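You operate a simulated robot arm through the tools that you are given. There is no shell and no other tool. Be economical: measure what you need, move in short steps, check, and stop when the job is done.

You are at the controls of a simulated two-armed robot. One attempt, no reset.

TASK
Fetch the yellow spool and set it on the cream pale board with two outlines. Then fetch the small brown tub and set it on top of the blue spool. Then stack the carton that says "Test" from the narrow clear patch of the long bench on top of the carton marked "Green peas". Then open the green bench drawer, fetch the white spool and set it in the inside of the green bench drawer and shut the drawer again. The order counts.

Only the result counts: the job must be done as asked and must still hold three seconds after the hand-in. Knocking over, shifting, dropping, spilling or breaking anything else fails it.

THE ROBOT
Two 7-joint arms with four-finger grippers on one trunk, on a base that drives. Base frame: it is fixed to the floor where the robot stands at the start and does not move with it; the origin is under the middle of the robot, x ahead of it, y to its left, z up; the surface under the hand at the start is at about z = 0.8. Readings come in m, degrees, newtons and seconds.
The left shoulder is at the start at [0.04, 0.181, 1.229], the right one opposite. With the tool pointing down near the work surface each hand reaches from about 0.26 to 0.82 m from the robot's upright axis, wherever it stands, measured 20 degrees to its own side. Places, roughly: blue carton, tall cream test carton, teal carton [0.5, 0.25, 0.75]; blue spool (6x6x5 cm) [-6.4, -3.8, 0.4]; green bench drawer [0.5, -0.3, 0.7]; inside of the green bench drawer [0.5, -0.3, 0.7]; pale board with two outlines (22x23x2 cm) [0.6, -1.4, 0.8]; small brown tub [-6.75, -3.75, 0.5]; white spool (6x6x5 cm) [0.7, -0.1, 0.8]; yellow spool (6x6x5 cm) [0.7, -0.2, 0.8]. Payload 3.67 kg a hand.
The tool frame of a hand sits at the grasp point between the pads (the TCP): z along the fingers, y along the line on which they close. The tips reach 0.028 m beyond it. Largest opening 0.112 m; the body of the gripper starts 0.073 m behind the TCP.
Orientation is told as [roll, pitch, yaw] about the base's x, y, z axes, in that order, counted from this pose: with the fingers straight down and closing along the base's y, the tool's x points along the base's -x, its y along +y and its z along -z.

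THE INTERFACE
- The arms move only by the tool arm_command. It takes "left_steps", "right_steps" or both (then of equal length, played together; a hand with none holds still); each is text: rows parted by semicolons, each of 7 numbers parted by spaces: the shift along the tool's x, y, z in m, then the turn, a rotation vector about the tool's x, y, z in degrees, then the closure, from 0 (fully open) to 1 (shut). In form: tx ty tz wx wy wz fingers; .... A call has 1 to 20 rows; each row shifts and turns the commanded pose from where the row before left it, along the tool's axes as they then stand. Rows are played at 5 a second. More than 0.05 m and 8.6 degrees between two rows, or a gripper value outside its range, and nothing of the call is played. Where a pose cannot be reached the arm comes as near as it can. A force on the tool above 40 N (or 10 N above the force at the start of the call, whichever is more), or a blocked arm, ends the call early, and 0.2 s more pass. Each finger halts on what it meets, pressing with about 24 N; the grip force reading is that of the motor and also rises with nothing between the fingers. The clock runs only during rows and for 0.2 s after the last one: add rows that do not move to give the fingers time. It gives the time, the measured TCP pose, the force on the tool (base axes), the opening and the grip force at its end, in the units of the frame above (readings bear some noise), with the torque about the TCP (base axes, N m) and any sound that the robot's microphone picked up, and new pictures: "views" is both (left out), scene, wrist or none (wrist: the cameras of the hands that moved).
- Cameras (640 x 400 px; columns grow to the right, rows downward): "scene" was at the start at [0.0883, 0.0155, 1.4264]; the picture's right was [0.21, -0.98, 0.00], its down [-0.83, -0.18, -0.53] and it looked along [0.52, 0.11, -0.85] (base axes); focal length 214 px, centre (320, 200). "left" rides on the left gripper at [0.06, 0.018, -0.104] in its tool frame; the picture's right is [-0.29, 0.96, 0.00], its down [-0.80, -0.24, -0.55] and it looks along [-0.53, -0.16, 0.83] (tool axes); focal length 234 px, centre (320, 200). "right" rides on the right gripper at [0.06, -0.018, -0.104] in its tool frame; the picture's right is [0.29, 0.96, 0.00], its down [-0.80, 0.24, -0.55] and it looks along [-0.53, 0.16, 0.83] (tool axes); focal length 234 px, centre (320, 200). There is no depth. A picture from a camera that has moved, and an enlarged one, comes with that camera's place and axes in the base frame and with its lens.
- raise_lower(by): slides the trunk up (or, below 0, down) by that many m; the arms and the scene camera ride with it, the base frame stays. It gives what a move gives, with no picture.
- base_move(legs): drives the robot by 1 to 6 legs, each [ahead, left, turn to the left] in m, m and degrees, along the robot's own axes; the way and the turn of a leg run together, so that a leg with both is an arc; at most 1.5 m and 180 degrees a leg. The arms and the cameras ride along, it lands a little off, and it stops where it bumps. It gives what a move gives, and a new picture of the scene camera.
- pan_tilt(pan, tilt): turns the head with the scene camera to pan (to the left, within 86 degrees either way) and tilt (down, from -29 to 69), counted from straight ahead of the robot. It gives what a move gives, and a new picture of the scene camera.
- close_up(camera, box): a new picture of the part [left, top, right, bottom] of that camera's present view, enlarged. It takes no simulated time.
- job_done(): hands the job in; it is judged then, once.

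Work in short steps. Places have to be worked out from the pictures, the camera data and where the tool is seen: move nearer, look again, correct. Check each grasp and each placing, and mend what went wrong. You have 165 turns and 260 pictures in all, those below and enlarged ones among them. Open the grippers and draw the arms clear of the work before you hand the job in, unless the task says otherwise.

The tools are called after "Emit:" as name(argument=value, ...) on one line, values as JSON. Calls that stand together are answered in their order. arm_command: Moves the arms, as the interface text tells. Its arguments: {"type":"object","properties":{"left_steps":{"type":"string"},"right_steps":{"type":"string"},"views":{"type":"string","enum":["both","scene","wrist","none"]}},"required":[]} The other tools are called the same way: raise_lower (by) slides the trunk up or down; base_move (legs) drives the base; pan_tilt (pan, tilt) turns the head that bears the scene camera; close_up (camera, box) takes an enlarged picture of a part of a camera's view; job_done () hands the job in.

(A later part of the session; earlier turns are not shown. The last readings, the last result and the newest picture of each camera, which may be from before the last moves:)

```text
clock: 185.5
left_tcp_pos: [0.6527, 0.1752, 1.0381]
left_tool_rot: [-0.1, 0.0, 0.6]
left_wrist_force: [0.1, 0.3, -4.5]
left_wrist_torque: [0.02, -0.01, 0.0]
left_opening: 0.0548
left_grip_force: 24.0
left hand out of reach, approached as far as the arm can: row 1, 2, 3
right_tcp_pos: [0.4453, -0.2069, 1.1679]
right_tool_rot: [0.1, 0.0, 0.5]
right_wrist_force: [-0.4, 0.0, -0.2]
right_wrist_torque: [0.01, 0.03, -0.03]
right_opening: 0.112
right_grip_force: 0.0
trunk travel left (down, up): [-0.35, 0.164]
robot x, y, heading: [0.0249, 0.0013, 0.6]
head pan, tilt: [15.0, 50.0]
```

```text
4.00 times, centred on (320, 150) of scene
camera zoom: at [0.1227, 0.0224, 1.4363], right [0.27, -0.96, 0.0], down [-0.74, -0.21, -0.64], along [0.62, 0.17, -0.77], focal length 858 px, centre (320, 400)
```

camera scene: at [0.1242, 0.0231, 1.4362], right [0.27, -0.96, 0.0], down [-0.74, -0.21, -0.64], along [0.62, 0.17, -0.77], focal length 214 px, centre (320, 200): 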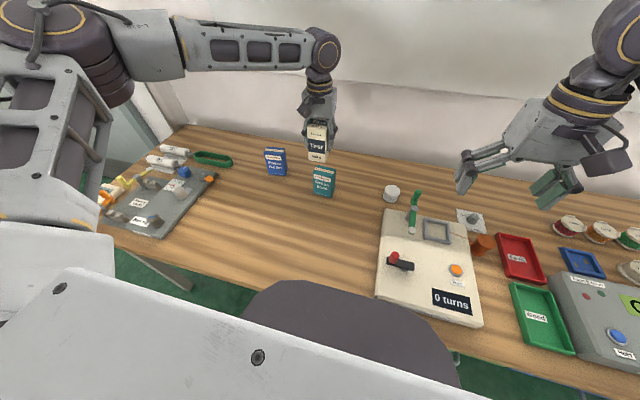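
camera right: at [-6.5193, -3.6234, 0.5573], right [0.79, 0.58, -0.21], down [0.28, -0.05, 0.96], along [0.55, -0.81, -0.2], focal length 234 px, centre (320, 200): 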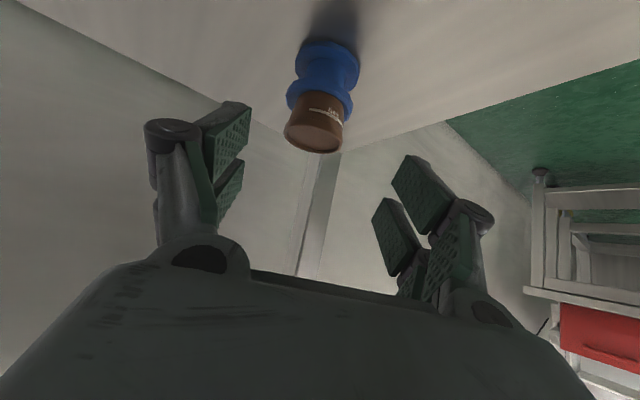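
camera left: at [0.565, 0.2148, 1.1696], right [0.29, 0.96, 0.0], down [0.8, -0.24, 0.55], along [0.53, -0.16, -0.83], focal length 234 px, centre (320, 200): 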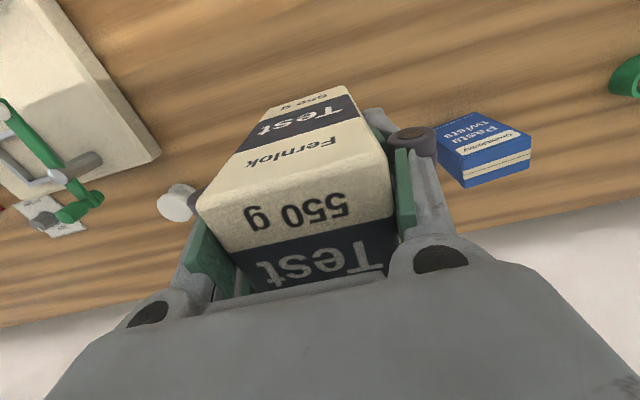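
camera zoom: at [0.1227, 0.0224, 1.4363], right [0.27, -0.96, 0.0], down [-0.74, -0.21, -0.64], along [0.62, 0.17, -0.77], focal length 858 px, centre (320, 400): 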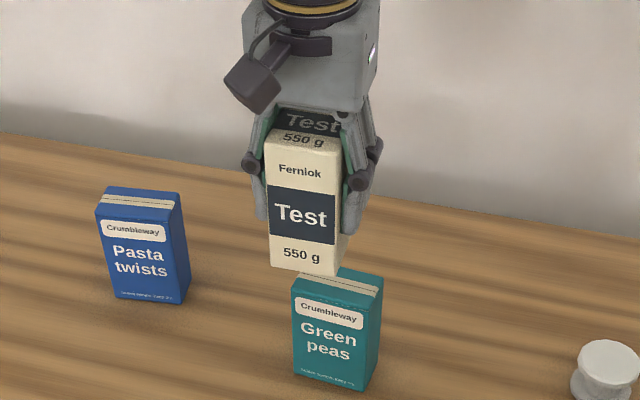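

The arm limits inward motion. Shifting the robot 0.12 m right makes the target lie more to the left arm's own side; the carton stays well above everything.

Emit:
base_move(legs=[[0, -0.12, 0]])

Emit:
arm_command(left_steps="0 .035 0 0 0 0 .7;0 .035 0 0 0 0 .7;-.01 .033 0 0 0 0 .7;-.01 0 0 0 0 0 .7;0 0 0 0 0 0 .7", views="scene")

Emit:
close_up(camera="scene", box=[240, 90, 340, 190])

```text
clock: 186.7
left_tcp_pos: [0.6542, 0.0569, 1.0387]
left_tool_rot: [0.0, 0.0, 0.5]
left_wrist_force: [0.3, 0.4, -5.0]
left_wrist_torque: [-0.01, -0.04, -0.01]
left_opening: 0.0549
left_grip_force: 24.0
right_tcp_pos: [0.4467, -0.3238, 1.1692]
right_tool_rot: [0.1, 0.0, 0.4]
right_wrist_force: [-0.4, 0.4, -0.1]
right_wrist_torque: [-0.02, 0.04, -0.03]
right_opening: 0.1121
right_grip_force: 0.1
trunk travel left (down, up): [-0.35, 0.164]
robot x, y, heading: [0.0262, -0.1165, 0.5]
head pan, tilt: [15.0, 50.0]
camera scene: at [0.1234, -0.0944, 1.4363], right [0.27, -0.96, 0.0], down [-0.74, -0.2, -0.64], along [0.62, 0.17, -0.77], focal length 214 px, centre (320, 200)
```

scene: 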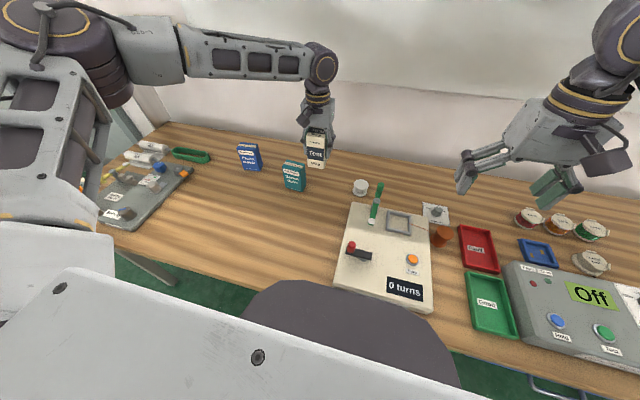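

```text
clock: 187.9
left_tcp_pos: [0.6746, 0.162, 1.0383]
left_tool_rot: [0.0, 0.0, 0.6]
left_wrist_force: [-1.1, 0.8, -5.0]
left_wrist_torque: [0.0, -0.01, 0.02]
left_opening: 0.055
left_grip_force: 24.0
right_tcp_pos: [0.4458, -0.324, 1.1683]
right_tool_rot: [0.1, 0.0, 0.5]
right_wrist_force: [0.5, 0.1, -0.3]
right_wrist_torque: [0.0, 0.01, -0.01]
right_opening: 0.1125
right_grip_force: 0.1
trunk travel left (down, up): [-0.35, 0.164]
robot x, y, heading: [0.0299, -0.115, 0.5]
head pan, tilt: [15.0, 50.0]
camera scene: at [0.123, -0.095, 1.4364], right [0.27, -0.96, 0.0], down [-0.74, -0.2, -0.64], along [0.62, 0.17, -0.77], focal length 214 px, centre (320, 200)
```

scene: 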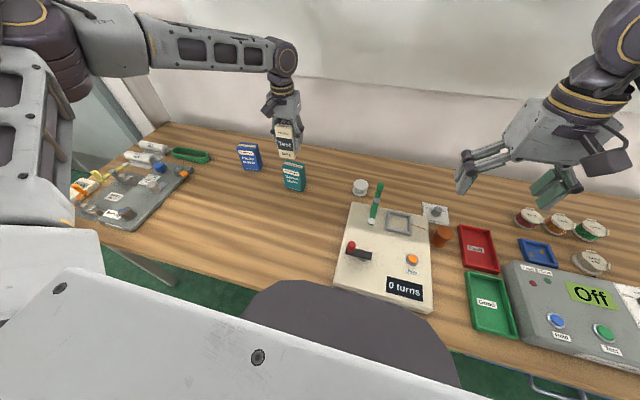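

```text
4.00 times, centred on (290, 140) of scene
camera zoom: at [0.123, -0.095, 1.4364], right [0.27, -0.96, 0.0], down [-0.74, -0.2, -0.64], along [0.62, 0.17, -0.77], focal length 858 px, centre (440, 440)
```

zoom: 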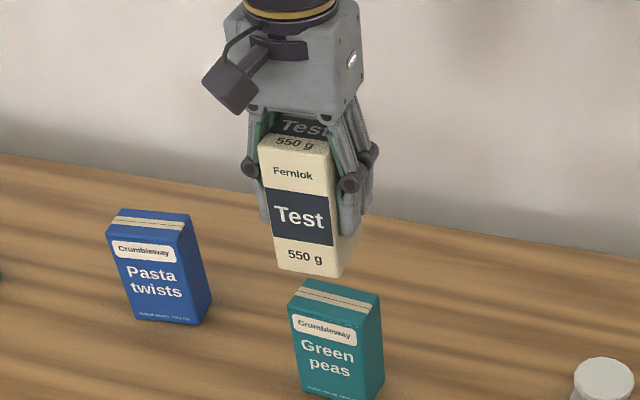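

Nearly centred; final +0.45 cm x, −0.35 cm y, then down to 1 cm above.

Emit:
arm_command(left_steps="-.0045 -.0035 .015 0 0 0 .7;0 0 .02 0 0 0 .7;0 0 .01 0 0 0 .7;0 0 0 0 0 0 .7", views="none")

Emit:
close_up(camera="scene", box=[240, 90, 340, 190])

```text
clock: 188.9
left_tcp_pos: [0.6803, 0.1551, 0.9939]
left_tool_rot: [0.0, 0.0, 0.7]
left_wrist_force: [-0.8, -0.3, -5.3]
left_wrist_torque: [0.02, -0.02, 0.03]
left_opening: 0.0549
left_grip_force: 24.1
right_tcp_pos: [0.4456, -0.3249, 1.169]
right_tool_rot: [0.1, -0.1, 0.5]
right_wrist_force: [0.0, 0.5, 0.3]
right_wrist_torque: [0.01, 0.0, 0.04]
right_opening: 0.1122
right_grip_force: 0.0
trunk travel left (down, up): [-0.35, 0.164]
robot x, y, heading: [0.0287, -0.1156, 0.5]
head pan, tilt: [15.0, 50.0]
```

```text
4.00 times, centred on (290, 140) of scene
camera zoom: at [0.1235, -0.095, 1.4364], right [0.27, -0.96, 0.0], down [-0.74, -0.2, -0.64], along [0.62, 0.17, -0.77], focal length 858 px, centre (440, 440)
```

zoom: 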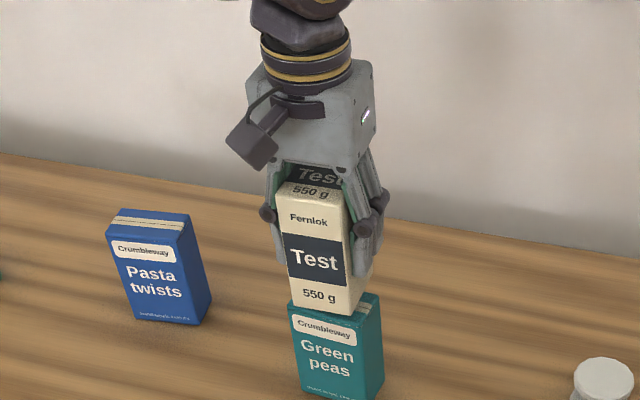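

Good alignment; lower in small steps to contact.

Emit:
arm_command(left_steps=".003 0 .004 0 0 0 .7;0 0 .003 0 0 0 .7;0 0 .002 0 0 0 .7;0 0 .002 0 0 0 .7;0 0 0 0 0 0 .7", views="none")

```text
clock: 190.1
left_tcp_pos: [0.675, 0.1558, 0.9821]
left_tool_rot: [0.0, 0.0, 0.6]
left_wrist_force: [0.2, 0.0, -5.7]
left_wrist_torque: [0.03, 0.0, 0.01]
left_opening: 0.0549
left_grip_force: 24.5
right_tcp_pos: [0.4457, -0.3245, 1.1691]
right_tool_rot: [0.1, 0.0, 0.5]
right_wrist_force: [-0.2, 0.6, -0.6]
right_wrist_torque: [0.01, -0.03, -0.01]
right_opening: 0.1118
right_grip_force: 0.1
trunk travel left (down, up): [-0.35, 0.164]
robot x, y, heading: [0.0284, -0.1127, 0.6]
head pan, tilt: [15.0, 50.0]
```

Emit:
arm_command(left_steps="0 0 .002 0 0 0 .7;0 0 .001 0 0 0 .7;0 0 .001 0 0 0 .7;0 0 0 0 0 0 .7", views="none")

Emit:
close_up(camera="scene", box=[240, 90, 340, 190])

```text
clock: 191.1
left_tcp_pos: [0.6741, 0.1566, 0.9777]
left_tool_rot: [0.0, 0.0, 0.5]
left_wrist_force: [0.0, 0.4, -4.5]
left_wrist_torque: [0.0, -0.05, 0.0]
left_opening: 0.0548
left_grip_force: 24.0
right_tcp_pos: [0.4445, -0.3242, 1.1692]
right_tool_rot: [0.2, -0.1, 0.4]
right_wrist_force: [-0.6, 0.0, -0.5]
right_wrist_torque: [0.0, 0.0, -0.01]
right_opening: 0.1118
right_grip_force: 0.1
trunk travel left (down, up): [-0.35, 0.164]
robot x, y, heading: [0.0282, -0.1128, 0.8]
head pan, tilt: [15.0, 50.0]
```

```text
4.00 times, centred on (290, 140) of scene
camera zoom: at [0.1232, -0.095, 1.4364], right [0.27, -0.96, 0.0], down [-0.74, -0.2, -0.64], along [0.62, 0.17, -0.77], focal length 858 px, centre (440, 440)
```

zoom: 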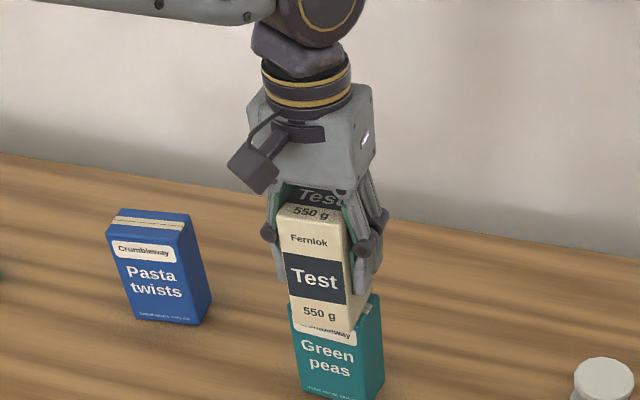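

Not yet touching; continue down.

Emit:
arm_command(left_steps="0 0 .002 0 0 0 .7;0 0 .002 0 0 0 .7;0 0 .001 0 0 0 .7;0 0 0 0 0 0 .7", views="none")

```text
clock: 192.1
left_tcp_pos: [0.6734, 0.1563, 0.9767]
left_tool_rot: [0.0, -0.5, 0.6]
left_wrist_force: [1.1, 7.5, 32.6]
left_wrist_torque: [0.77, -0.05, -0.01]
left_opening: 0.0549
left_grip_force: 24.0
right_tcp_pos: [0.4439, -0.3258, 1.1698]
right_tool_rot: [0.2, -0.3, 0.4]
right_wrist_force: [0.6, -0.4, 0.0]
right_wrist_torque: [0.0, -0.01, -0.02]
right_opening: 0.1121
right_grip_force: 0.1
trunk travel left (down, up): [-0.35, 0.164]
robot x, y, heading: [0.0299, -0.1143, 0.4]
head pan, tilt: [15.0, 50.0]
```

Contact. Relieve the push by 3.5 mm and check forces before opening.

Emit:
arm_command(left_steps="0 0 -.0025 0 0 0 .7;0 0 -.001 0 0 0 .7;0 0 0 0 0 0 .7", views="none")

Emit:
close_up(camera="scene", box=[240, 90, 340, 190])

```text
clock: 192.9
left_tcp_pos: [0.6735, 0.1549, 0.9775]
left_tool_rot: [0.0, -0.1, 0.6]
left_wrist_force: [5.3, 4.9, 16.0]
left_wrist_torque: [0.6, -1.05, 0.08]
left_opening: 0.0549
left_grip_force: 24.0
right_tcp_pos: [0.4457, -0.324, 1.1691]
right_tool_rot: [0.1, -0.1, 0.6]
right_wrist_force: [-0.1, 0.3, -0.5]
right_wrist_torque: [0.04, 0.0, -0.01]
right_opening: 0.112
right_grip_force: 0.1
trunk travel left (down, up): [-0.35, 0.164]
robot x, y, heading: [0.0272, -0.1138, 0.3]
head pan, tilt: [15.0, 50.0]
```

```text
4.00 times, centred on (290, 140) of scene
camera zoom: at [0.1218, -0.0951, 1.4364], right [0.27, -0.96, 0.0], down [-0.74, -0.2, -0.64], along [0.62, 0.17, -0.77], focal length 858 px, centre (440, 440)
```

zoom: 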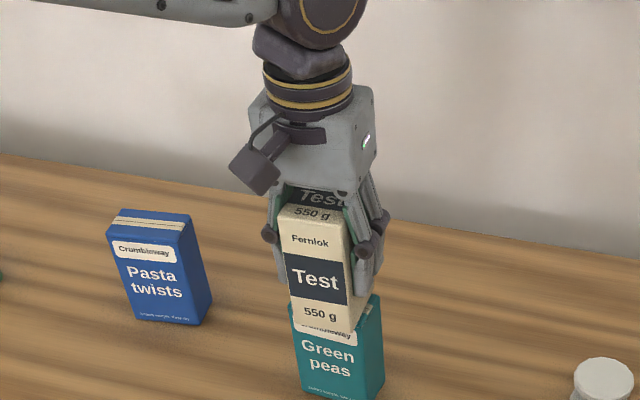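

Emit:
arm_command(left_steps="0 0 -.001 0 0 0 .7;0 0 0 0 0 0 .7", views="none")

```text
clock: 193.5
left_tcp_pos: [0.6731, 0.155, 0.9782]
left_tool_rot: [-0.1, 0.0, 0.5]
left_wrist_force: [2.0, 0.3, 3.5]
left_wrist_torque: [0.2, -0.4, 0.0]
left_opening: 0.0551
left_grip_force: 23.9
right_tcp_pos: [0.4449, -0.3259, 1.1689]
right_tool_rot: [0.1, 0.0, 0.4]
right_wrist_force: [0.5, 0.3, 0.9]
right_wrist_torque: [0.02, 0.04, 0.0]
right_opening: 0.112
right_grip_force: 0.1
trunk travel left (down, up): [-0.35, 0.164]
robot x, y, heading: [0.0245, -0.1167, 0.4]
head pan, tilt: [15.0, 50.0]
```

The contact torque suggests the teal carton's centre lies ~8 mm farther in x. I lift 8 mm, shift +8 mm x/+3 mm y, and set down again.

Emit:
arm_command(left_steps="0 0 -.008 0 0 0 .7;-.008 .003 0 0 0 0 .7;0 0 .004 0 0 0 .7;0 0 .003 0 0 0 .7;0 0 .0015 0 0 0 .7;0 0 0 0 0 0 .7", views="none")

Emit:
close_up(camera="scene", box=[240, 90, 340, 190])

```text
clock: 194.9
left_tcp_pos: [0.682, 0.1601, 0.9776]
left_tool_rot: [-0.1, 0.0, 0.6]
left_wrist_force: [-1.2, -0.3, -2.7]
left_wrist_torque: [0.04, 0.01, 0.03]
left_opening: 0.0549
left_grip_force: 24.5
right_tcp_pos: [0.4462, -0.3242, 1.17]
right_tool_rot: [0.1, -0.1, 0.5]
right_wrist_force: [-0.6, 0.1, -0.2]
right_wrist_torque: [0.02, 0.04, -0.01]
right_opening: 0.112
right_grip_force: 0.1
trunk travel left (down, up): [-0.35, 0.164]
robot x, y, heading: [0.0271, -0.1149, 0.5]
head pan, tilt: [15.0, 50.0]
```

```text
4.00 times, centred on (290, 140) of scene
camera zoom: at [0.1231, -0.0949, 1.4364], right [0.27, -0.96, 0.0], down [-0.74, -0.2, -0.64], along [0.62, 0.17, -0.77], focal length 858 px, centre (440, 440)
```

zoom: 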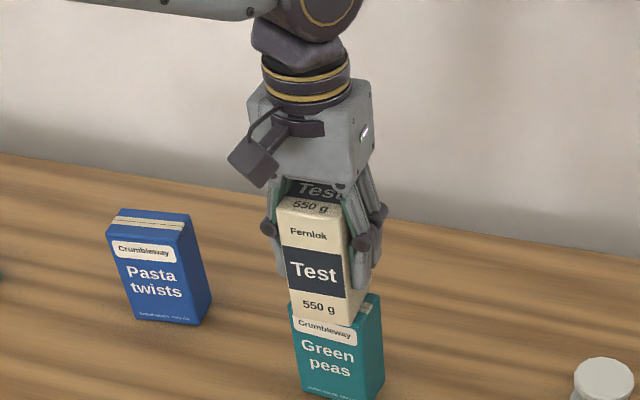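

Emit:
arm_command(left_steps="0 0 .0007 0 0 0 .7;0 0 0 0 0 0 .7", views="none")

```text
clock: 195.5
left_tcp_pos: [0.6828, 0.1584, 0.978]
left_tool_rot: [0.0, 0.0, 0.6]
left_wrist_force: [-0.2, -0.4, -2.6]
left_wrist_torque: [0.0, -0.02, -0.02]
left_opening: 0.0548
left_grip_force: 24.0
right_tcp_pos: [0.4462, -0.3251, 1.1699]
right_tool_rot: [0.1, 0.1, 0.5]
right_wrist_force: [0.1, -1.4, 1.4]
right_wrist_torque: [0.0, -0.02, 0.01]
right_opening: 0.1119
right_grip_force: 0.1
trunk travel left (down, up): [-0.35, 0.164]
robot x, y, heading: [0.0239, -0.1146, 0.6]
head pan, tilt: [15.0, 50.0]
```

Balanced contact, torque near zero. Open gradually and rise.

Emit:
arm_command(left_steps="0 0 .0005 0 0 0 .55;0 0 0 0 0 0 .48;0 0 0 0 0 0 .4;0 0 0 0 0 0 .25;0 0 0 0 0 0 .1;0 0 0 0 0 0 .1", views="none")

Emit:
close_up(camera="scene", box=[240, 90, 340, 190])

```text
clock: 196.9
left_tcp_pos: [0.6822, 0.1593, 0.9772]
left_tool_rot: [0.0, 0.0, 0.6]
left_wrist_force: [-0.6, 0.1, 0.1]
left_wrist_torque: [0.04, 0.0, 0.0]
left_opening: 0.1006
left_grip_force: 0.0
right_tcp_pos: [0.4453, -0.3242, 1.1685]
right_tool_rot: [0.1, -0.2, 0.6]
right_wrist_force: [-0.8, 0.0, 0.4]
right_wrist_torque: [0.0, 0.0, 0.02]
right_opening: 0.1121
right_grip_force: 0.1
trunk travel left (down, up): [-0.35, 0.164]
robot x, y, heading: [0.0258, -0.1149, 0.4]
head pan, tilt: [15.0, 50.0]
```

```text
4.00 times, centred on (290, 140) of scene
camera zoom: at [0.1228, -0.0951, 1.4364], right [0.27, -0.96, 0.0], down [-0.74, -0.2, -0.64], along [0.62, 0.17, -0.77], focal length 858 px, centre (440, 440)
```

zoom: 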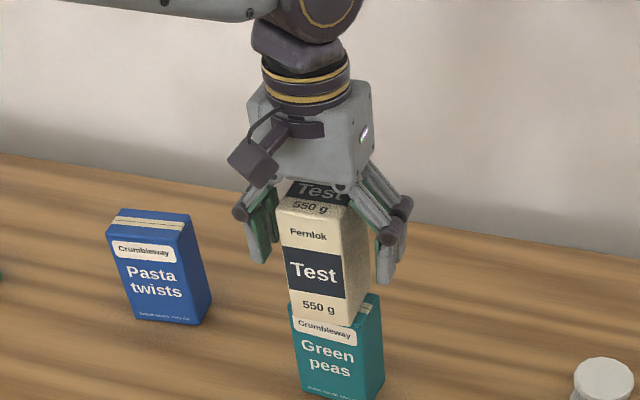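

Standing. Rise straight up.

Emit:
arm_command(left_steps="0 0 -.02 0 0 0 .1;0 0 -.04 0 0 0 .1;0 0 -.045 0 0 0 .1;0 0 -.045 0 0 0 .1;0 0 -.02 0 0 0 .1;0 0 0 0 0 0 .1", views="scene")

Emit:
close_up(camera="scene", box=[220, 80, 380, 210])

```text
clock: 198.3
left_tcp_pos: [0.6844, 0.1574, 1.1446]
left_tool_rot: [0.1, 0.0, 0.6]
left_wrist_force: [0.3, -1.0, -0.5]
left_wrist_torque: [-0.03, 0.03, -0.03]
left_opening: 0.1005
left_grip_force: 0.1
right_tcp_pos: [0.4459, -0.3237, 1.17]
right_tool_rot: [0.2, 0.0, 0.6]
right_wrist_force: [0.1, -0.2, -0.1]
right_wrist_torque: [0.03, 0.02, 0.0]
right_opening: 0.1121
right_grip_force: 0.0
trunk travel left (down, up): [-0.35, 0.164]
robot x, y, heading: [0.0325, -0.1185, 0.6]
head pan, tilt: [15.0, 50.0]
camera scene: at [0.123, -0.0949, 1.4364], right [0.27, -0.96, 0.0], down [-0.74, -0.2, -0.64], along [0.62, 0.17, -0.77], focal length 214 px, centre (320, 200)
```

scene: 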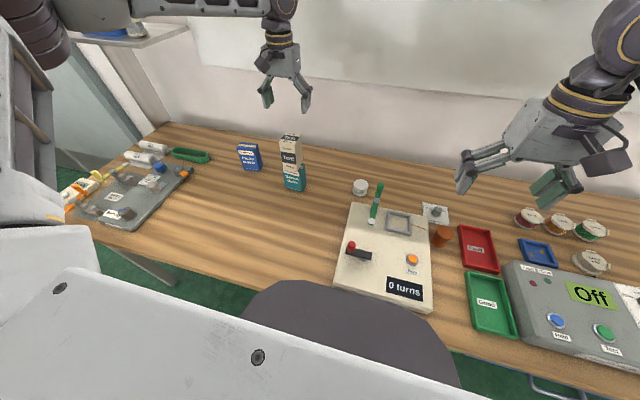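

```text
3.08 times, centred on (300, 145) of scene
camera zoom: at [0.123, -0.0949, 1.4364], right [0.27, -0.96, 0.0], down [-0.74, -0.2, -0.64], along [0.62, 0.17, -0.77], focal length 660 px, centre (382, 369)
```

zoom: 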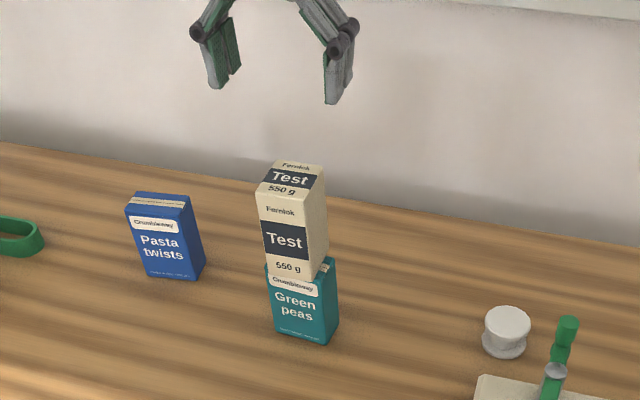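

Stack is good. Now retract the left hand, back the robot off 0.45 m, and view the drawer front.

Emit:
arm_command(left_steps=".045 .01 0 0 0 0 .1;.045 .01 0 0 0 0 .1;.045 .01 0 0 0 0 .1;.045 .01 0 0 0 0 0;.045 .01 0 0 0 0 0;0 0 0 0 0 0 0", views="none")

Emit:
base_move(legs=[[-0.45, -0.1, 0]])

Emit:
pan_tilt(pan=-12, tilt=45)

Emit:
close_up(camera="scene", box=[220, 120, 480, 290])

```text
clock: 199.7
left_tcp_pos: [0.4564, 0.2043, 1.145]
left_tool_rot: [0.0, 0.1, 0.7]
left_wrist_force: [1.2, 0.4, 0.1]
left_wrist_torque: [0.03, 0.01, 0.05]
left_opening: 0.112
left_grip_force: 0.1
right_tcp_pos: [0.4473, -0.3258, 1.1697]
right_tool_rot: [0.2, 0.0, 0.5]
right_wrist_force: [0.5, 0.4, -0.3]
right_wrist_torque: [0.01, 0.01, 0.0]
right_opening: 0.1119
right_grip_force: 0.1
trunk travel left (down, up): [-0.35, 0.164]
robot x, y, heading: [0.0315, -0.1195, 0.7]
head pan, tilt: [15.0, 50.0]
```

```text
clock: 202.5
left_tcp_pos: [0.0004, 0.0996, 1.1462]
left_tool_rot: [0.1, 0.1, 0.6]
left_wrist_force: [-0.6, 0.9, -0.5]
left_wrist_torque: [-0.05, -0.02, 0.02]
left_opening: 0.112
left_grip_force: 0.0
right_tcp_pos: [-0.0097, -0.4309, 1.1695]
right_tool_rot: [0.0, 0.0, 0.6]
right_wrist_force: [0.7, 0.0, 0.3]
right_wrist_torque: [-0.01, 0.01, -0.01]
right_opening: 0.1121
right_grip_force: 0.1
trunk travel left (down, up): [-0.35, 0.164]
robot x, y, heading: [-0.4274, -0.2235, 0.8]
head pan, tilt: [15.0, 50.0]
camera scene: at [-0.3321, -0.2003, 1.4364], right [0.27, -0.96, 0.0], down [-0.74, -0.2, -0.64], along [0.62, 0.17, -0.77], focal length 214 px, centre (320, 200)
```

scene: 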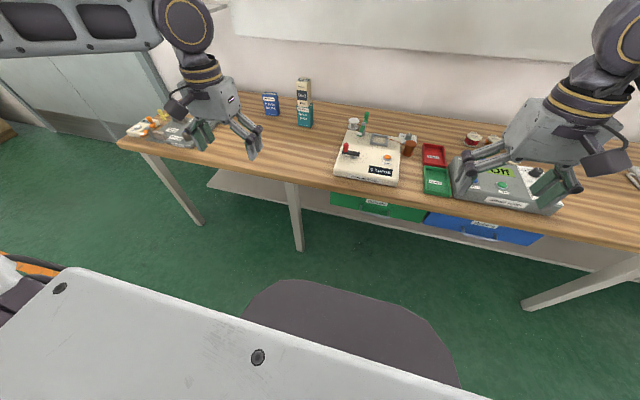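

```text
clock: 203.4
left_tcp_pos: [0.0005, 0.1005, 1.1462]
left_tool_rot: [0.1, 0.0, 0.6]
left_wrist_force: [0.0, -0.1, -0.2]
left_wrist_torque: [-0.01, 0.03, 0.0]
left_opening: 0.1118
left_grip_force: 0.0
right_tcp_pos: [-0.0109, -0.4283, 1.1696]
right_tool_rot: [0.0, 0.0, 0.6]
right_wrist_force: [-0.4, 0.0, -0.4]
right_wrist_torque: [0.01, 0.01, 0.03]
right_opening: 0.1119
right_grip_force: 0.1
trunk travel left (down, up): [-0.35, 0.164]
robot x, y, heading: [-0.4306, -0.2222, 0.4]
head pan, tilt: [-12.0, 45.0]
camera scene: at [-0.3264, -0.237, 1.4433], right [-0.2, -0.98, 0.0], down [-0.69, 0.14, -0.71], along [0.69, -0.14, -0.71], focal length 214 px, centre (320, 200)
```

scene: 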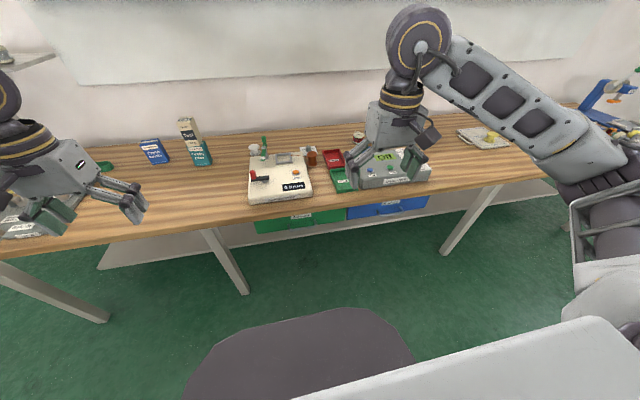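

```text
2.35 times, centred on (350, 205) of scene
camera zoom: at [-0.3264, -0.237, 1.4433], right [-0.2, -0.98, 0.0], down [-0.69, 0.14, -0.71], along [0.69, -0.14, -0.71], focal length 505 px, centre (249, 188)
```

zoom: 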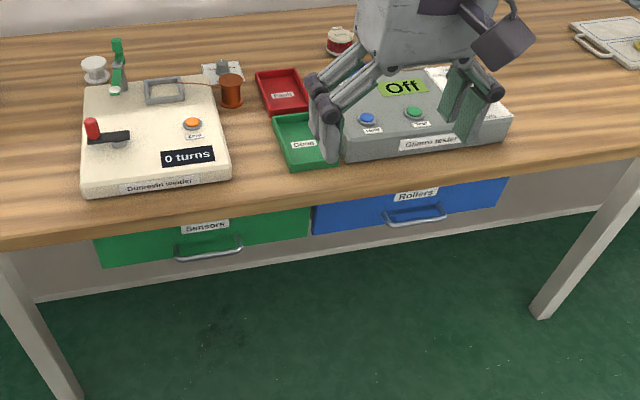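

I lower the trunk for a frontal view of the drawer and its handle.

Emit:
raise_lower(by=-0.3)

Emit:
pan_tilt(pan=0, tilt=32)

Emit:
close_up(camera="scene", box=[240, 130, 440, 260])

```text
clock: 206.4
left_tcp_pos: [0.0004, 0.1001, 0.8458]
left_tool_rot: [-0.1, 0.0, 0.7]
left_wrist_force: [-0.2, -0.6, 0.9]
left_wrist_torque: [0.0, 0.01, -0.02]
left_opening: 0.1121
left_grip_force: 0.1
right_tcp_pos: [-0.0091, -0.4303, 0.8697]
right_tool_rot: [0.2, 0.0, 0.5]
right_wrist_force: [0.8, 0.5, 0.8]
right_wrist_torque: [0.01, 0.01, 0.01]
right_opening: 0.1118
right_grip_force: 0.1
trunk travel left (down, up): [-0.05, 0.464]
robot x, y, heading: [-0.4282, -0.2155, 0.6]
head pan, tilt: [-12.0, 45.0]
```

```text
clock: 207.2
left_tcp_pos: [0.0015, 0.1004, 0.8451]
left_tool_rot: [0.0, -0.1, 0.6]
left_wrist_force: [-0.7, -0.6, 0.8]
left_wrist_torque: [-0.02, -0.02, 0.0]
left_opening: 0.112
left_grip_force: 0.0
right_tcp_pos: [-0.0095, -0.4303, 0.8688]
right_tool_rot: [0.1, -0.1, 0.5]
right_wrist_force: [0.3, 0.2, -0.4]
right_wrist_torque: [0.02, 0.03, 0.0]
right_opening: 0.1125
right_grip_force: 0.1
trunk travel left (down, up): [-0.05, 0.464]
robot x, y, heading: [-0.4288, -0.223, 0.3]
head pan, tilt: [0.0, 32.0]
camera scene: at [-0.317, -0.2203, 1.1626], right [0.01, -1.0, 0.0], down [-0.53, 0.0, -0.85], along [0.85, 0.01, -0.53], focal length 214 px, centre (320, 200)
```

scene: 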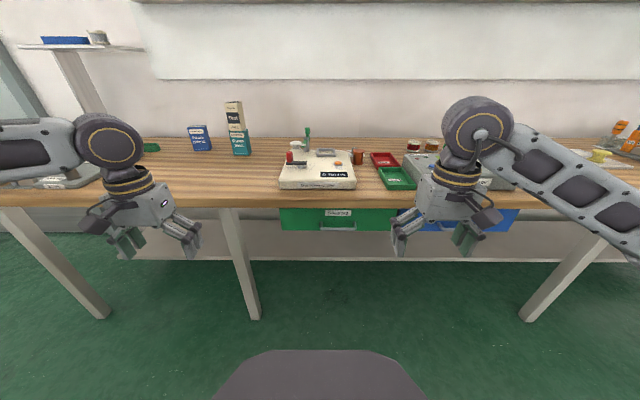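

```text
3.08 times, centred on (340, 195) of scene
camera zoom: at [-0.317, -0.2203, 1.1626], right [0.01, -1.0, 0.0], down [-0.53, 0.0, -0.85], along [0.85, 0.01, -0.53], focal length 660 px, centre (258, 215)
```

zoom: 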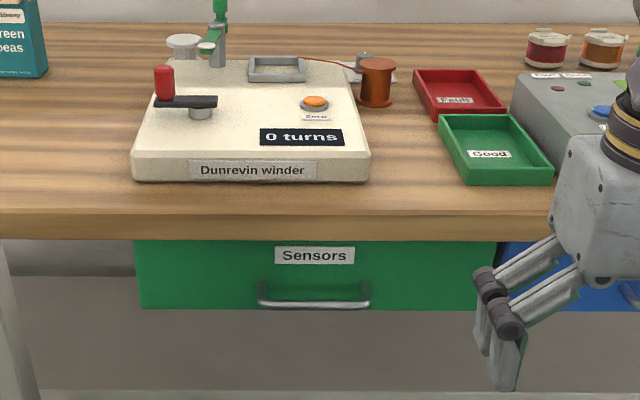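

Handle bar at ≈[0.247,-0.277,0.70], 12 cm wide; drawer front x≈0.278, bench edge 0.264. I'll grip the bar from the front with the right hand, fingers level and closing vertically. First shift the base 10 cm left and pitch the hand forward.

Emit:
base_move(legs=[[0, 0.1, 0]])

Emit:
arm_command(right_steps="-.03 0 0 0 0 0 0;-.03 0 0 0 0 0 0;-.03 0 0 0 0 0 0;0 0 0 0 -8.2 0 0;0 0 0 0 -8.2 0 0;0 0 0 0 -8.2 0 0;0 0 0 0 -8.2 0 0;0 0 0 0 -8.2 0 0;0 0 0 0 -8.2 0 0;0 0 0 0 -8.2 0 0;0 0 0 0 -8.2 0 0;0 0 0 0 -8.2 0 0;0 0 0 0 -8.2 0 0;0 0 0 0 -8 0 0;0 0 0 0 0 0 0", views="scene")

```text
clock: 208.3
left_tcp_pos: [-0.0007, 0.1992, 0.8442]
left_tool_rot: [-0.1, 0.0, 0.8]
left_wrist_force: [1.1, 0.8, -0.2]
left_wrist_torque: [-0.07, 0.02, 0.02]
left_opening: 0.1119
left_grip_force: 0.2
right_tcp_pos: [-0.0091, -0.3314, 0.8698]
right_tool_rot: [0.0, 0.0, 0.6]
right_wrist_force: [0.1, 0.4, 0.8]
right_wrist_torque: [-0.02, 0.0, 0.02]
right_opening: 0.1119
right_grip_force: 0.0
trunk travel left (down, up): [-0.05, 0.464]
robot x, y, heading: [-0.4263, -0.1212, 0.4]
head pan, tilt: [0.0, 32.0]
camera scene: at [-0.318, -0.1207, 1.1626], right [0.01, -1.0, 0.0], down [-0.53, -0.01, -0.85], along [0.85, 0.01, -0.53], focal length 214 px, centre (320, 200)
```

scene: 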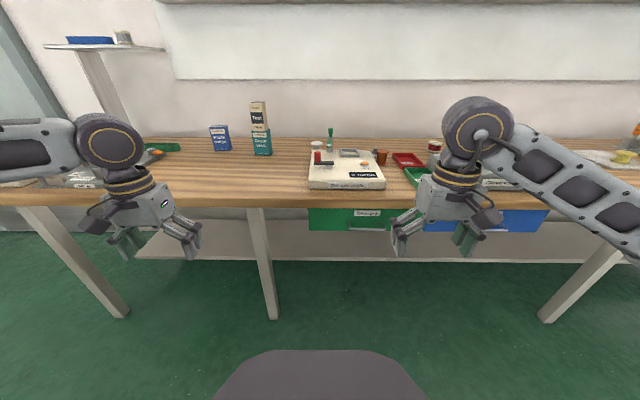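

```text
clock: 211.5
left_tcp_pos: [-0.0013, 0.1991, 0.8449]
left_tool_rot: [0.0, 0.0, 0.8]
left_wrist_force: [0.2, 0.0, -0.4]
left_wrist_torque: [-0.02, -0.03, 0.0]
left_opening: 0.1118
left_grip_force: 0.1
right_tcp_pos: [0.1209, -0.3225, 0.8743]
right_tool_rot: [0.6, -73.8, 0.2]
right_wrist_force: [0.5, -0.9, -0.4]
right_wrist_torque: [0.01, -0.02, -0.01]
right_opening: 0.1119
right_grip_force: 0.1
right hand out of reach, approached as far as the arm can: row 10, 11, 12, 13, 14
trunk travel left (down, up): [-0.05, 0.464]
robot x, y, heading: [-0.4255, -0.1242, 0.7]
head pan, tilt: [0.0, 32.0]
camera scene: at [-0.318, -0.1223, 1.1626], right [0.01, -1.0, 0.0], down [-0.53, -0.01, -0.85], along [0.85, 0.01, -0.53], focal length 214 px, centre (320, 200)
```

scene: 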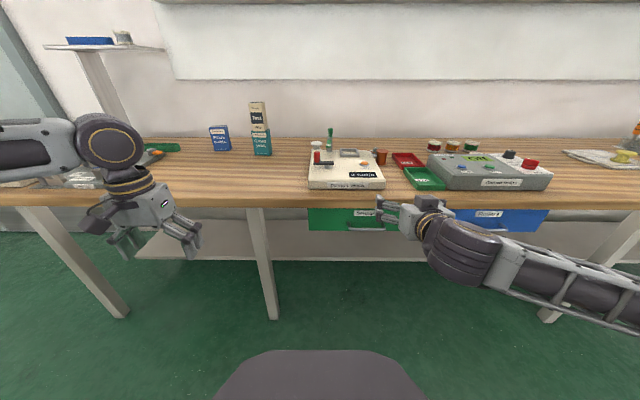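

The wrist limits at 74° pitch; a 60° pitch suffices. I set it to 60° and roll the hand 90° so that the fingers close vertically.

Emit:
arm_command(right_steps="0 0 0 0 7 0 0;0 0 0 0 7 0 0;0 0 0 0 0 8.2 0;0 0 0 0 0 8.2 0;0 0 0 0 0 8.2 0;0 0 0 0 0 8.2 0;0 0 0 0 0 8.2 0;0 0 0 0 0 8.2 0;0 0 0 0 0 8.2 0;0 0 0 0 0 8.2 0;0 0 0 0 0 8.2 0;0 0 0 0 0 8.2 0;0 0 0 0 0 8 0;0 0 0 0 0 0 0", views="scene")

```text
clock: 214.5
left_tcp_pos: [-0.0011, 0.1997, 0.8452]
left_tool_rot: [0.0, 0.0, 0.8]
left_wrist_force: [-0.1, 0.5, 0.1]
left_wrist_torque: [0.01, 0.02, -0.02]
left_opening: 0.112
left_grip_force: 0.2
right_tcp_pos: [0.1215, -0.3232, 0.8731]
right_tool_rot: [59.8, 0.1, -89.4]
right_wrist_force: [-1.0, 0.6, -0.1]
right_wrist_torque: [0.01, 0.03, 0.03]
right_opening: 0.1122
right_grip_force: 0.2
trunk travel left (down, up): [-0.05, 0.464]
robot x, y, heading: [-0.4261, -0.1251, 0.5]
head pan, tilt: [0.0, 32.0]
camera scene: at [-0.318, -0.1223, 1.1626], right [0.01, -1.0, 0.0], down [-0.53, -0.01, -0.85], along [0.85, 0.01, -0.53], focal length 214 px, centre (320, 200)
```

scene: 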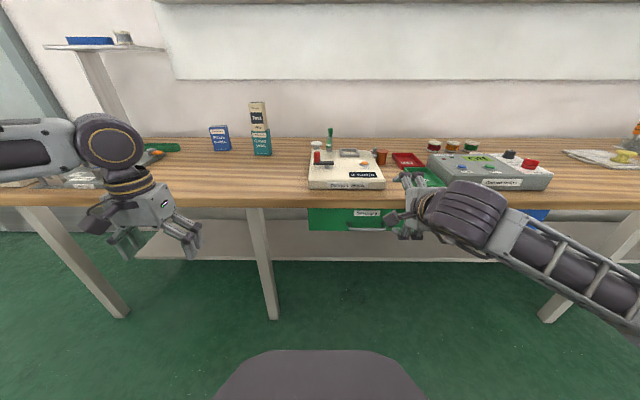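

Oriented well. Move to 8 cm before the handle, with partial opening.

Emit:
arm_command(right_steps=".0115 -.022 .0285 0 0 0 .3;.0115 -.022 .0285 0 0 0 .6;.0115 -.022 .0285 0 0 0 .64;.0115 -.022 .0285 0 0 0 .64;0 0 0 0 0 0 .64")

Emit:
close_up(camera="scene", box=[280, 160, 440, 270])

```text
clock: 215.7
left_tcp_pos: [0.0, 0.1985, 0.8465]
left_tool_rot: [0.0, 0.0, 0.7]
left_wrist_force: [0.3, 0.2, -0.3]
left_wrist_torque: [-0.02, 0.0, 0.0]
left_opening: 0.112
left_grip_force: 0.1
right_tcp_pos: [0.1769, -0.28, 0.7444]
right_tool_rot: [59.8, 0.1, -89.4]
right_wrist_force: [0.2, 0.6, -0.4]
right_wrist_torque: [-0.01, -0.02, 0.03]
right_opening: 0.0404
right_grip_force: 0.1
trunk travel left (down, up): [-0.05, 0.464]
robot x, y, heading: [-0.4252, -0.1244, 0.5]
head pan, tilt: [0.0, 32.0]
camera scene: at [-0.3181, -0.1225, 1.1626], right [0.01, -1.0, 0.0], down [-0.53, -0.01, -0.85], along [0.85, 0.01, -0.53], focal length 214 px, centre (320, 200)
camera right: at [0.0769, -0.2208, 0.781], right [0.48, 0.29, 0.83], down [-0.35, -0.8, 0.48], along [0.81, -0.52, -0.28], focal length 234 px, centre (320, 200)
```

scene: 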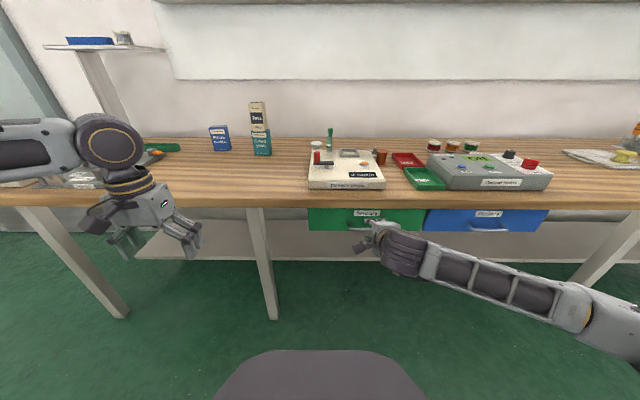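
right: 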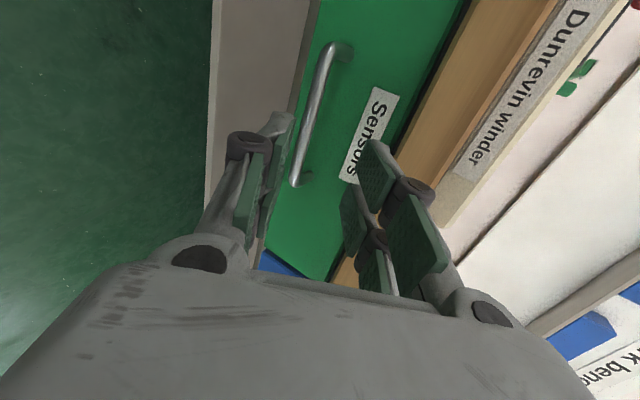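

```text
3.64 times, centred on (360, 215) of scene
camera zoom: at [-0.3181, -0.1225, 1.1626], right [0.01, -1.0, 0.0], down [-0.53, -0.01, -0.85], along [0.85, 0.01, -0.53], focal length 780 px, centre (174, 146)
```

zoom: 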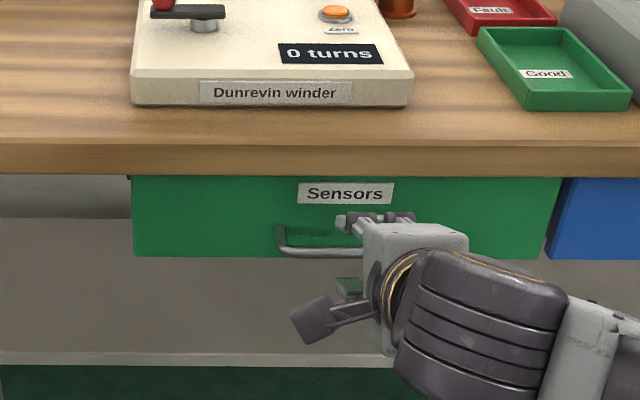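

Bar refined to ≈[0.256, z 0.689]. Advance 5 cm and re-check.

Emit:
arm_command(right_steps="0 -.008 .025 0 0 0 .64;0 0 .025 0 0 0 .64;0 0 0 0 0 0 .64", views="wrist")

Emit:
close_up(camera="scene", box=[310, 180, 420, 260])

```text
clock: 216.5
left_tcp_pos: [-0.0011, 0.1982, 0.8448]
left_tool_rot: [0.0, -0.1, 0.6]
left_wrist_force: [-0.7, 0.8, -0.1]
left_wrist_torque: [-0.01, -0.02, -0.01]
left_opening: 0.1119
left_grip_force: 0.1
right_tcp_pos: [0.2168, -0.2775, 0.7115]
right_tool_rot: [59.7, 0.1, -89.4]
right_wrist_force: [-0.3, 0.4, 0.0]
right_wrist_torque: [0.0, 0.0, -0.01]
right_opening: 0.0405
right_grip_force: 0.1
trunk travel left (down, up): [-0.05, 0.464]
robot x, y, heading: [-0.4261, -0.122, 0.4]
head pan, tilt: [0.0, 32.0]
camera right: at [0.1166, -0.2174, 0.7484], right [0.48, 0.29, 0.83], down [-0.35, -0.8, 0.48], along [0.81, -0.52, -0.28], focal length 234 px, centre (320, 200)
```

right: 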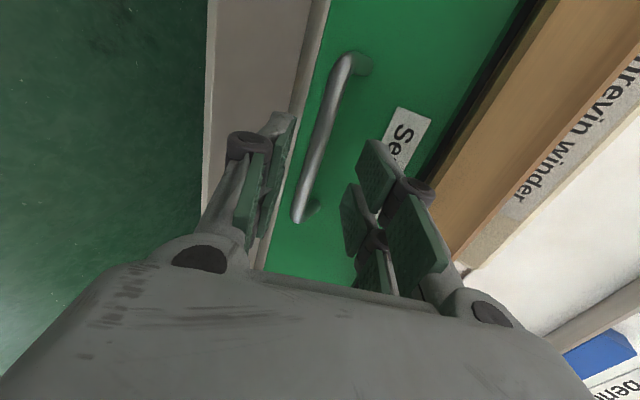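

```text
5.00 times, centred on (365, 220) of scene
camera zoom: at [-0.3181, -0.1224, 1.1626], right [0.01, -1.0, 0.0], down [-0.53, -0.01, -0.85], along [0.85, 0.01, -0.53], focal length 1072 px, centre (95, 100)
```

zoom: 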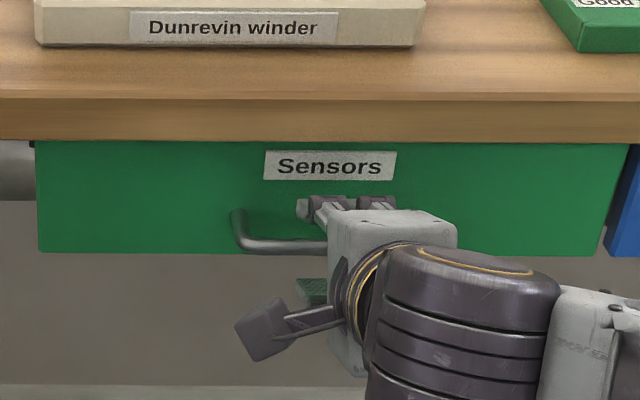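

Bar at (0.252, 0.690), centred between the fingers. Advance 2.6 cm and close.

Emit:
arm_command(right_steps="0 -.001 .013 0 0 0 .64;0 0 .013 0 0 0 .64;0 0 0 0 0 0 .64;0 0 0 0 0 0 .8;0 0 0 0 0 0 1;0 0 0 0 0 0 1;0 0 0 0 0 0 1", views="wrist")

Emit:
close_up(camera="scene", box=[310, 180, 420, 260])

```text
clock: 218.1
left_tcp_pos: [-0.0003, 0.1994, 0.8453]
left_tool_rot: [0.0, 0.0, 0.8]
left_wrist_force: [0.5, 0.5, 0.2]
left_wrist_torque: [0.01, 0.01, 0.0]
left_opening: 0.1117
left_grip_force: 0.0
right_tcp_pos: [0.2364, -0.2771, 0.6952]
right_tool_rot: [59.8, 0.2, -89.5]
right_wrist_force: [-1.0, 0.3, 0.6]
right_wrist_torque: [0.53, -0.02, -0.58]
right_opening: 0.0116
right_grip_force: 45.3
trunk travel left (down, up): [-0.05, 0.464]
robot x, y, heading: [-0.4273, -0.1279, 0.5]
head pan, tilt: [0.0, 32.0]
camera right: at [0.1369, -0.2176, 0.7328], right [0.48, 0.29, 0.83], down [-0.35, -0.8, 0.48], along [0.81, -0.52, -0.28], focal length 234 px, centre (320, 200)
```

right: 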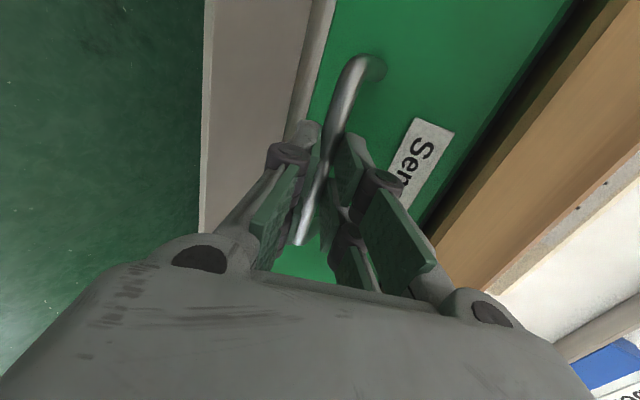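

```text
5.00 times, centred on (365, 220) of scene
camera zoom: at [-0.3179, -0.1223, 1.1626], right [0.01, -1.0, 0.0], down [-0.53, -0.01, -0.85], along [0.85, 0.01, -0.53], focal length 1072 px, centre (95, 100)
```

zoom: 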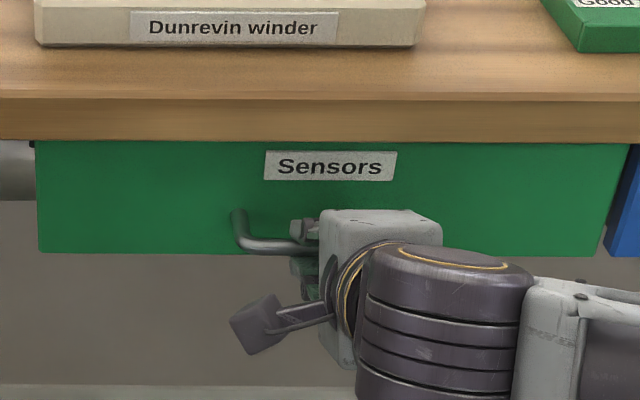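

Bar is gripped (0.0116 opening, 45 N). Test pull of 5 cm by driving back.

Emit:
base_move(legs=[[-0.06, 0, 0]])

Emit:
close_up(camera="scene", box=[280, 140, 440, 260])

```text
clock: 219.1
left_tcp_pos: [-0.0634, 0.1987, 0.8458]
left_tool_rot: [0.1, -0.2, 0.8]
left_wrist_force: [-0.9, -0.1, 0.5]
left_wrist_torque: [0.0, -0.05, 0.01]
left_opening: 0.112
left_grip_force: 0.1
right_tcp_pos: [0.1745, -0.2762, 0.6973]
right_tool_rot: [59.8, 0.2, -89.4]
right_wrist_force: [-0.1, 2.7, -1.4]
right_wrist_torque: [0.44, -0.02, -1.06]
right_opening: 0.0119
right_grip_force: 45.1
trunk travel left (down, up): [-0.05, 0.464]
robot x, y, heading: [-0.4866, -0.1242, 0.6]
head pan, tilt: [0.0, 32.0]
camera scene: at [-0.3797, -0.1229, 1.1627], right [0.01, -1.0, 0.0], down [-0.53, -0.01, -0.85], along [0.85, 0.01, -0.53], focal length 214 px, centre (320, 200)
```

scene: 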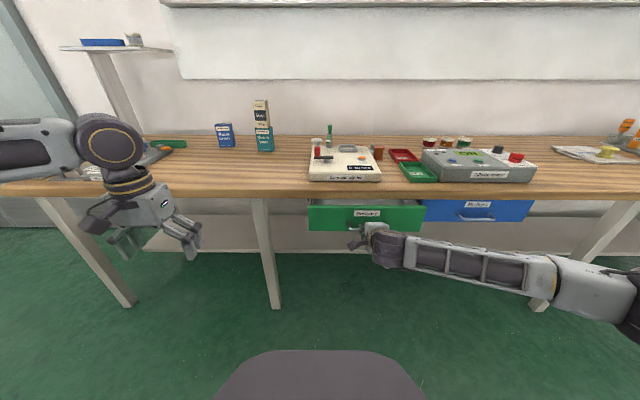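

```text
3.33 times, centred on (360, 200) of scene
camera zoom: at [-0.3797, -0.1229, 1.1627], right [0.01, -1.0, 0.0], down [-0.53, -0.01, -0.85], along [0.85, 0.01, -0.53], focal length 715 px, centre (187, 200)
```

zoom: 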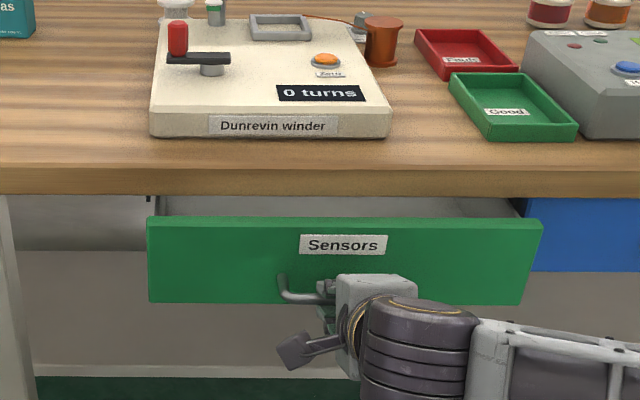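

The drawer follows easily. Pull another 13 cm.

Emit:
base_move(legs=[[-0.13, 0, 0]])

Emit:
close_up(camera="scene", box=[280, 140, 440, 260])

```text
clock: 220.4
left_tcp_pos: [-0.1955, 0.1978, 0.8464]
left_tool_rot: [-0.1, -0.2, 1.0]
left_wrist_force: [-0.1, 0.3, 0.4]
left_wrist_torque: [-0.03, -0.04, 0.0]
left_opening: 0.1121
left_grip_force: 0.0
right_tcp_pos: [0.0432, -0.2772, 0.6965]
right_tool_rot: [59.8, 0.1, -89.3]
right_wrist_force: [0.1, -5.0, 6.0]
right_wrist_torque: [0.43, -0.06, -1.63]
right_opening: 0.0119
right_grip_force: 44.9
trunk travel left (down, up): [-0.05, 0.464]
robot x, y, heading: [-0.6205, -0.1269, 1.1]
head pan, tilt: [0.0, 32.0]
camera scene: at [-0.5117, -0.1247, 1.1628], right [0.02, -1.0, 0.0], down [-0.53, -0.01, -0.85], along [0.85, 0.01, -0.53], focal length 214 px, centre (320, 200)
```

scene: 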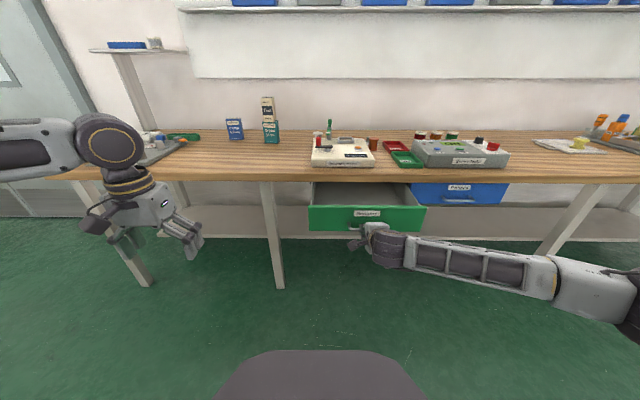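

```text
3.33 times, centred on (360, 200) of scene
camera zoom: at [-0.5117, -0.1247, 1.1628], right [0.02, -1.0, 0.0], down [-0.53, -0.01, -0.85], along [0.85, 0.01, -0.53], focal length 715 px, centre (187, 200)
```

zoom: 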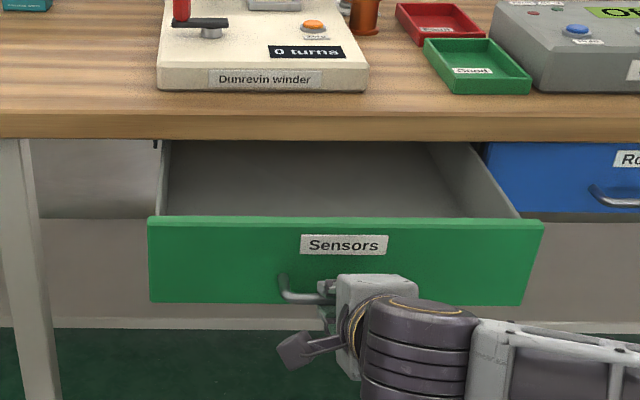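

Drawer open ≈19 cm and empty inside. Release the handle and back the hand off.

Emit:
arm_command(right_steps="0 0 0 0 0 0 .7;0 0 0 0 0 0 .62;0 0 0 0 0 0 .62;0 0 -.03 0 0 0 .62;0 0 -.04 0 0 0 .62;0 0 -.04 0 0 0 .5;0 0 0 0 0 0 .3", views="scene")

```text
clock: 222.0
left_tcp_pos: [-0.1952, 0.1968, 0.8454]
left_tool_rot: [0.0, 0.1, 1.0]
left_wrist_force: [0.2, -0.7, -0.2]
left_wrist_torque: [-0.01, -0.01, 0.01]
left_opening: 0.112
left_grip_force: 0.0
right_tcp_pos: [-0.0528, -0.2792, 0.7514]
right_tool_rot: [59.7, 0.1, -89.1]
right_wrist_force: [0.7, 0.6, -0.3]
right_wrist_torque: [-0.01, 0.02, 0.03]
right_opening: 0.0784
right_grip_force: 0.0
trunk travel left (down, up): [-0.05, 0.464]
robot x, y, heading: [-0.6234, -0.1267, 0.6]
head pan, tilt: [0.0, 32.0]
camera scene: at [-0.5098, -0.1243, 1.1626], right [0.02, -1.0, 0.0], down [-0.53, -0.01, -0.85], along [0.85, 0.01, -0.53], focal length 214 px, centre (320, 200)
```

scene: 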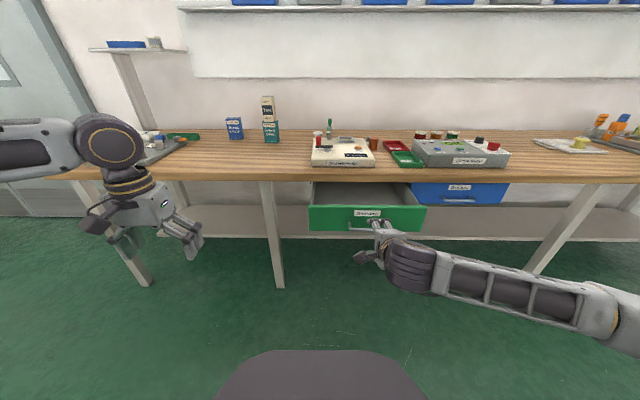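

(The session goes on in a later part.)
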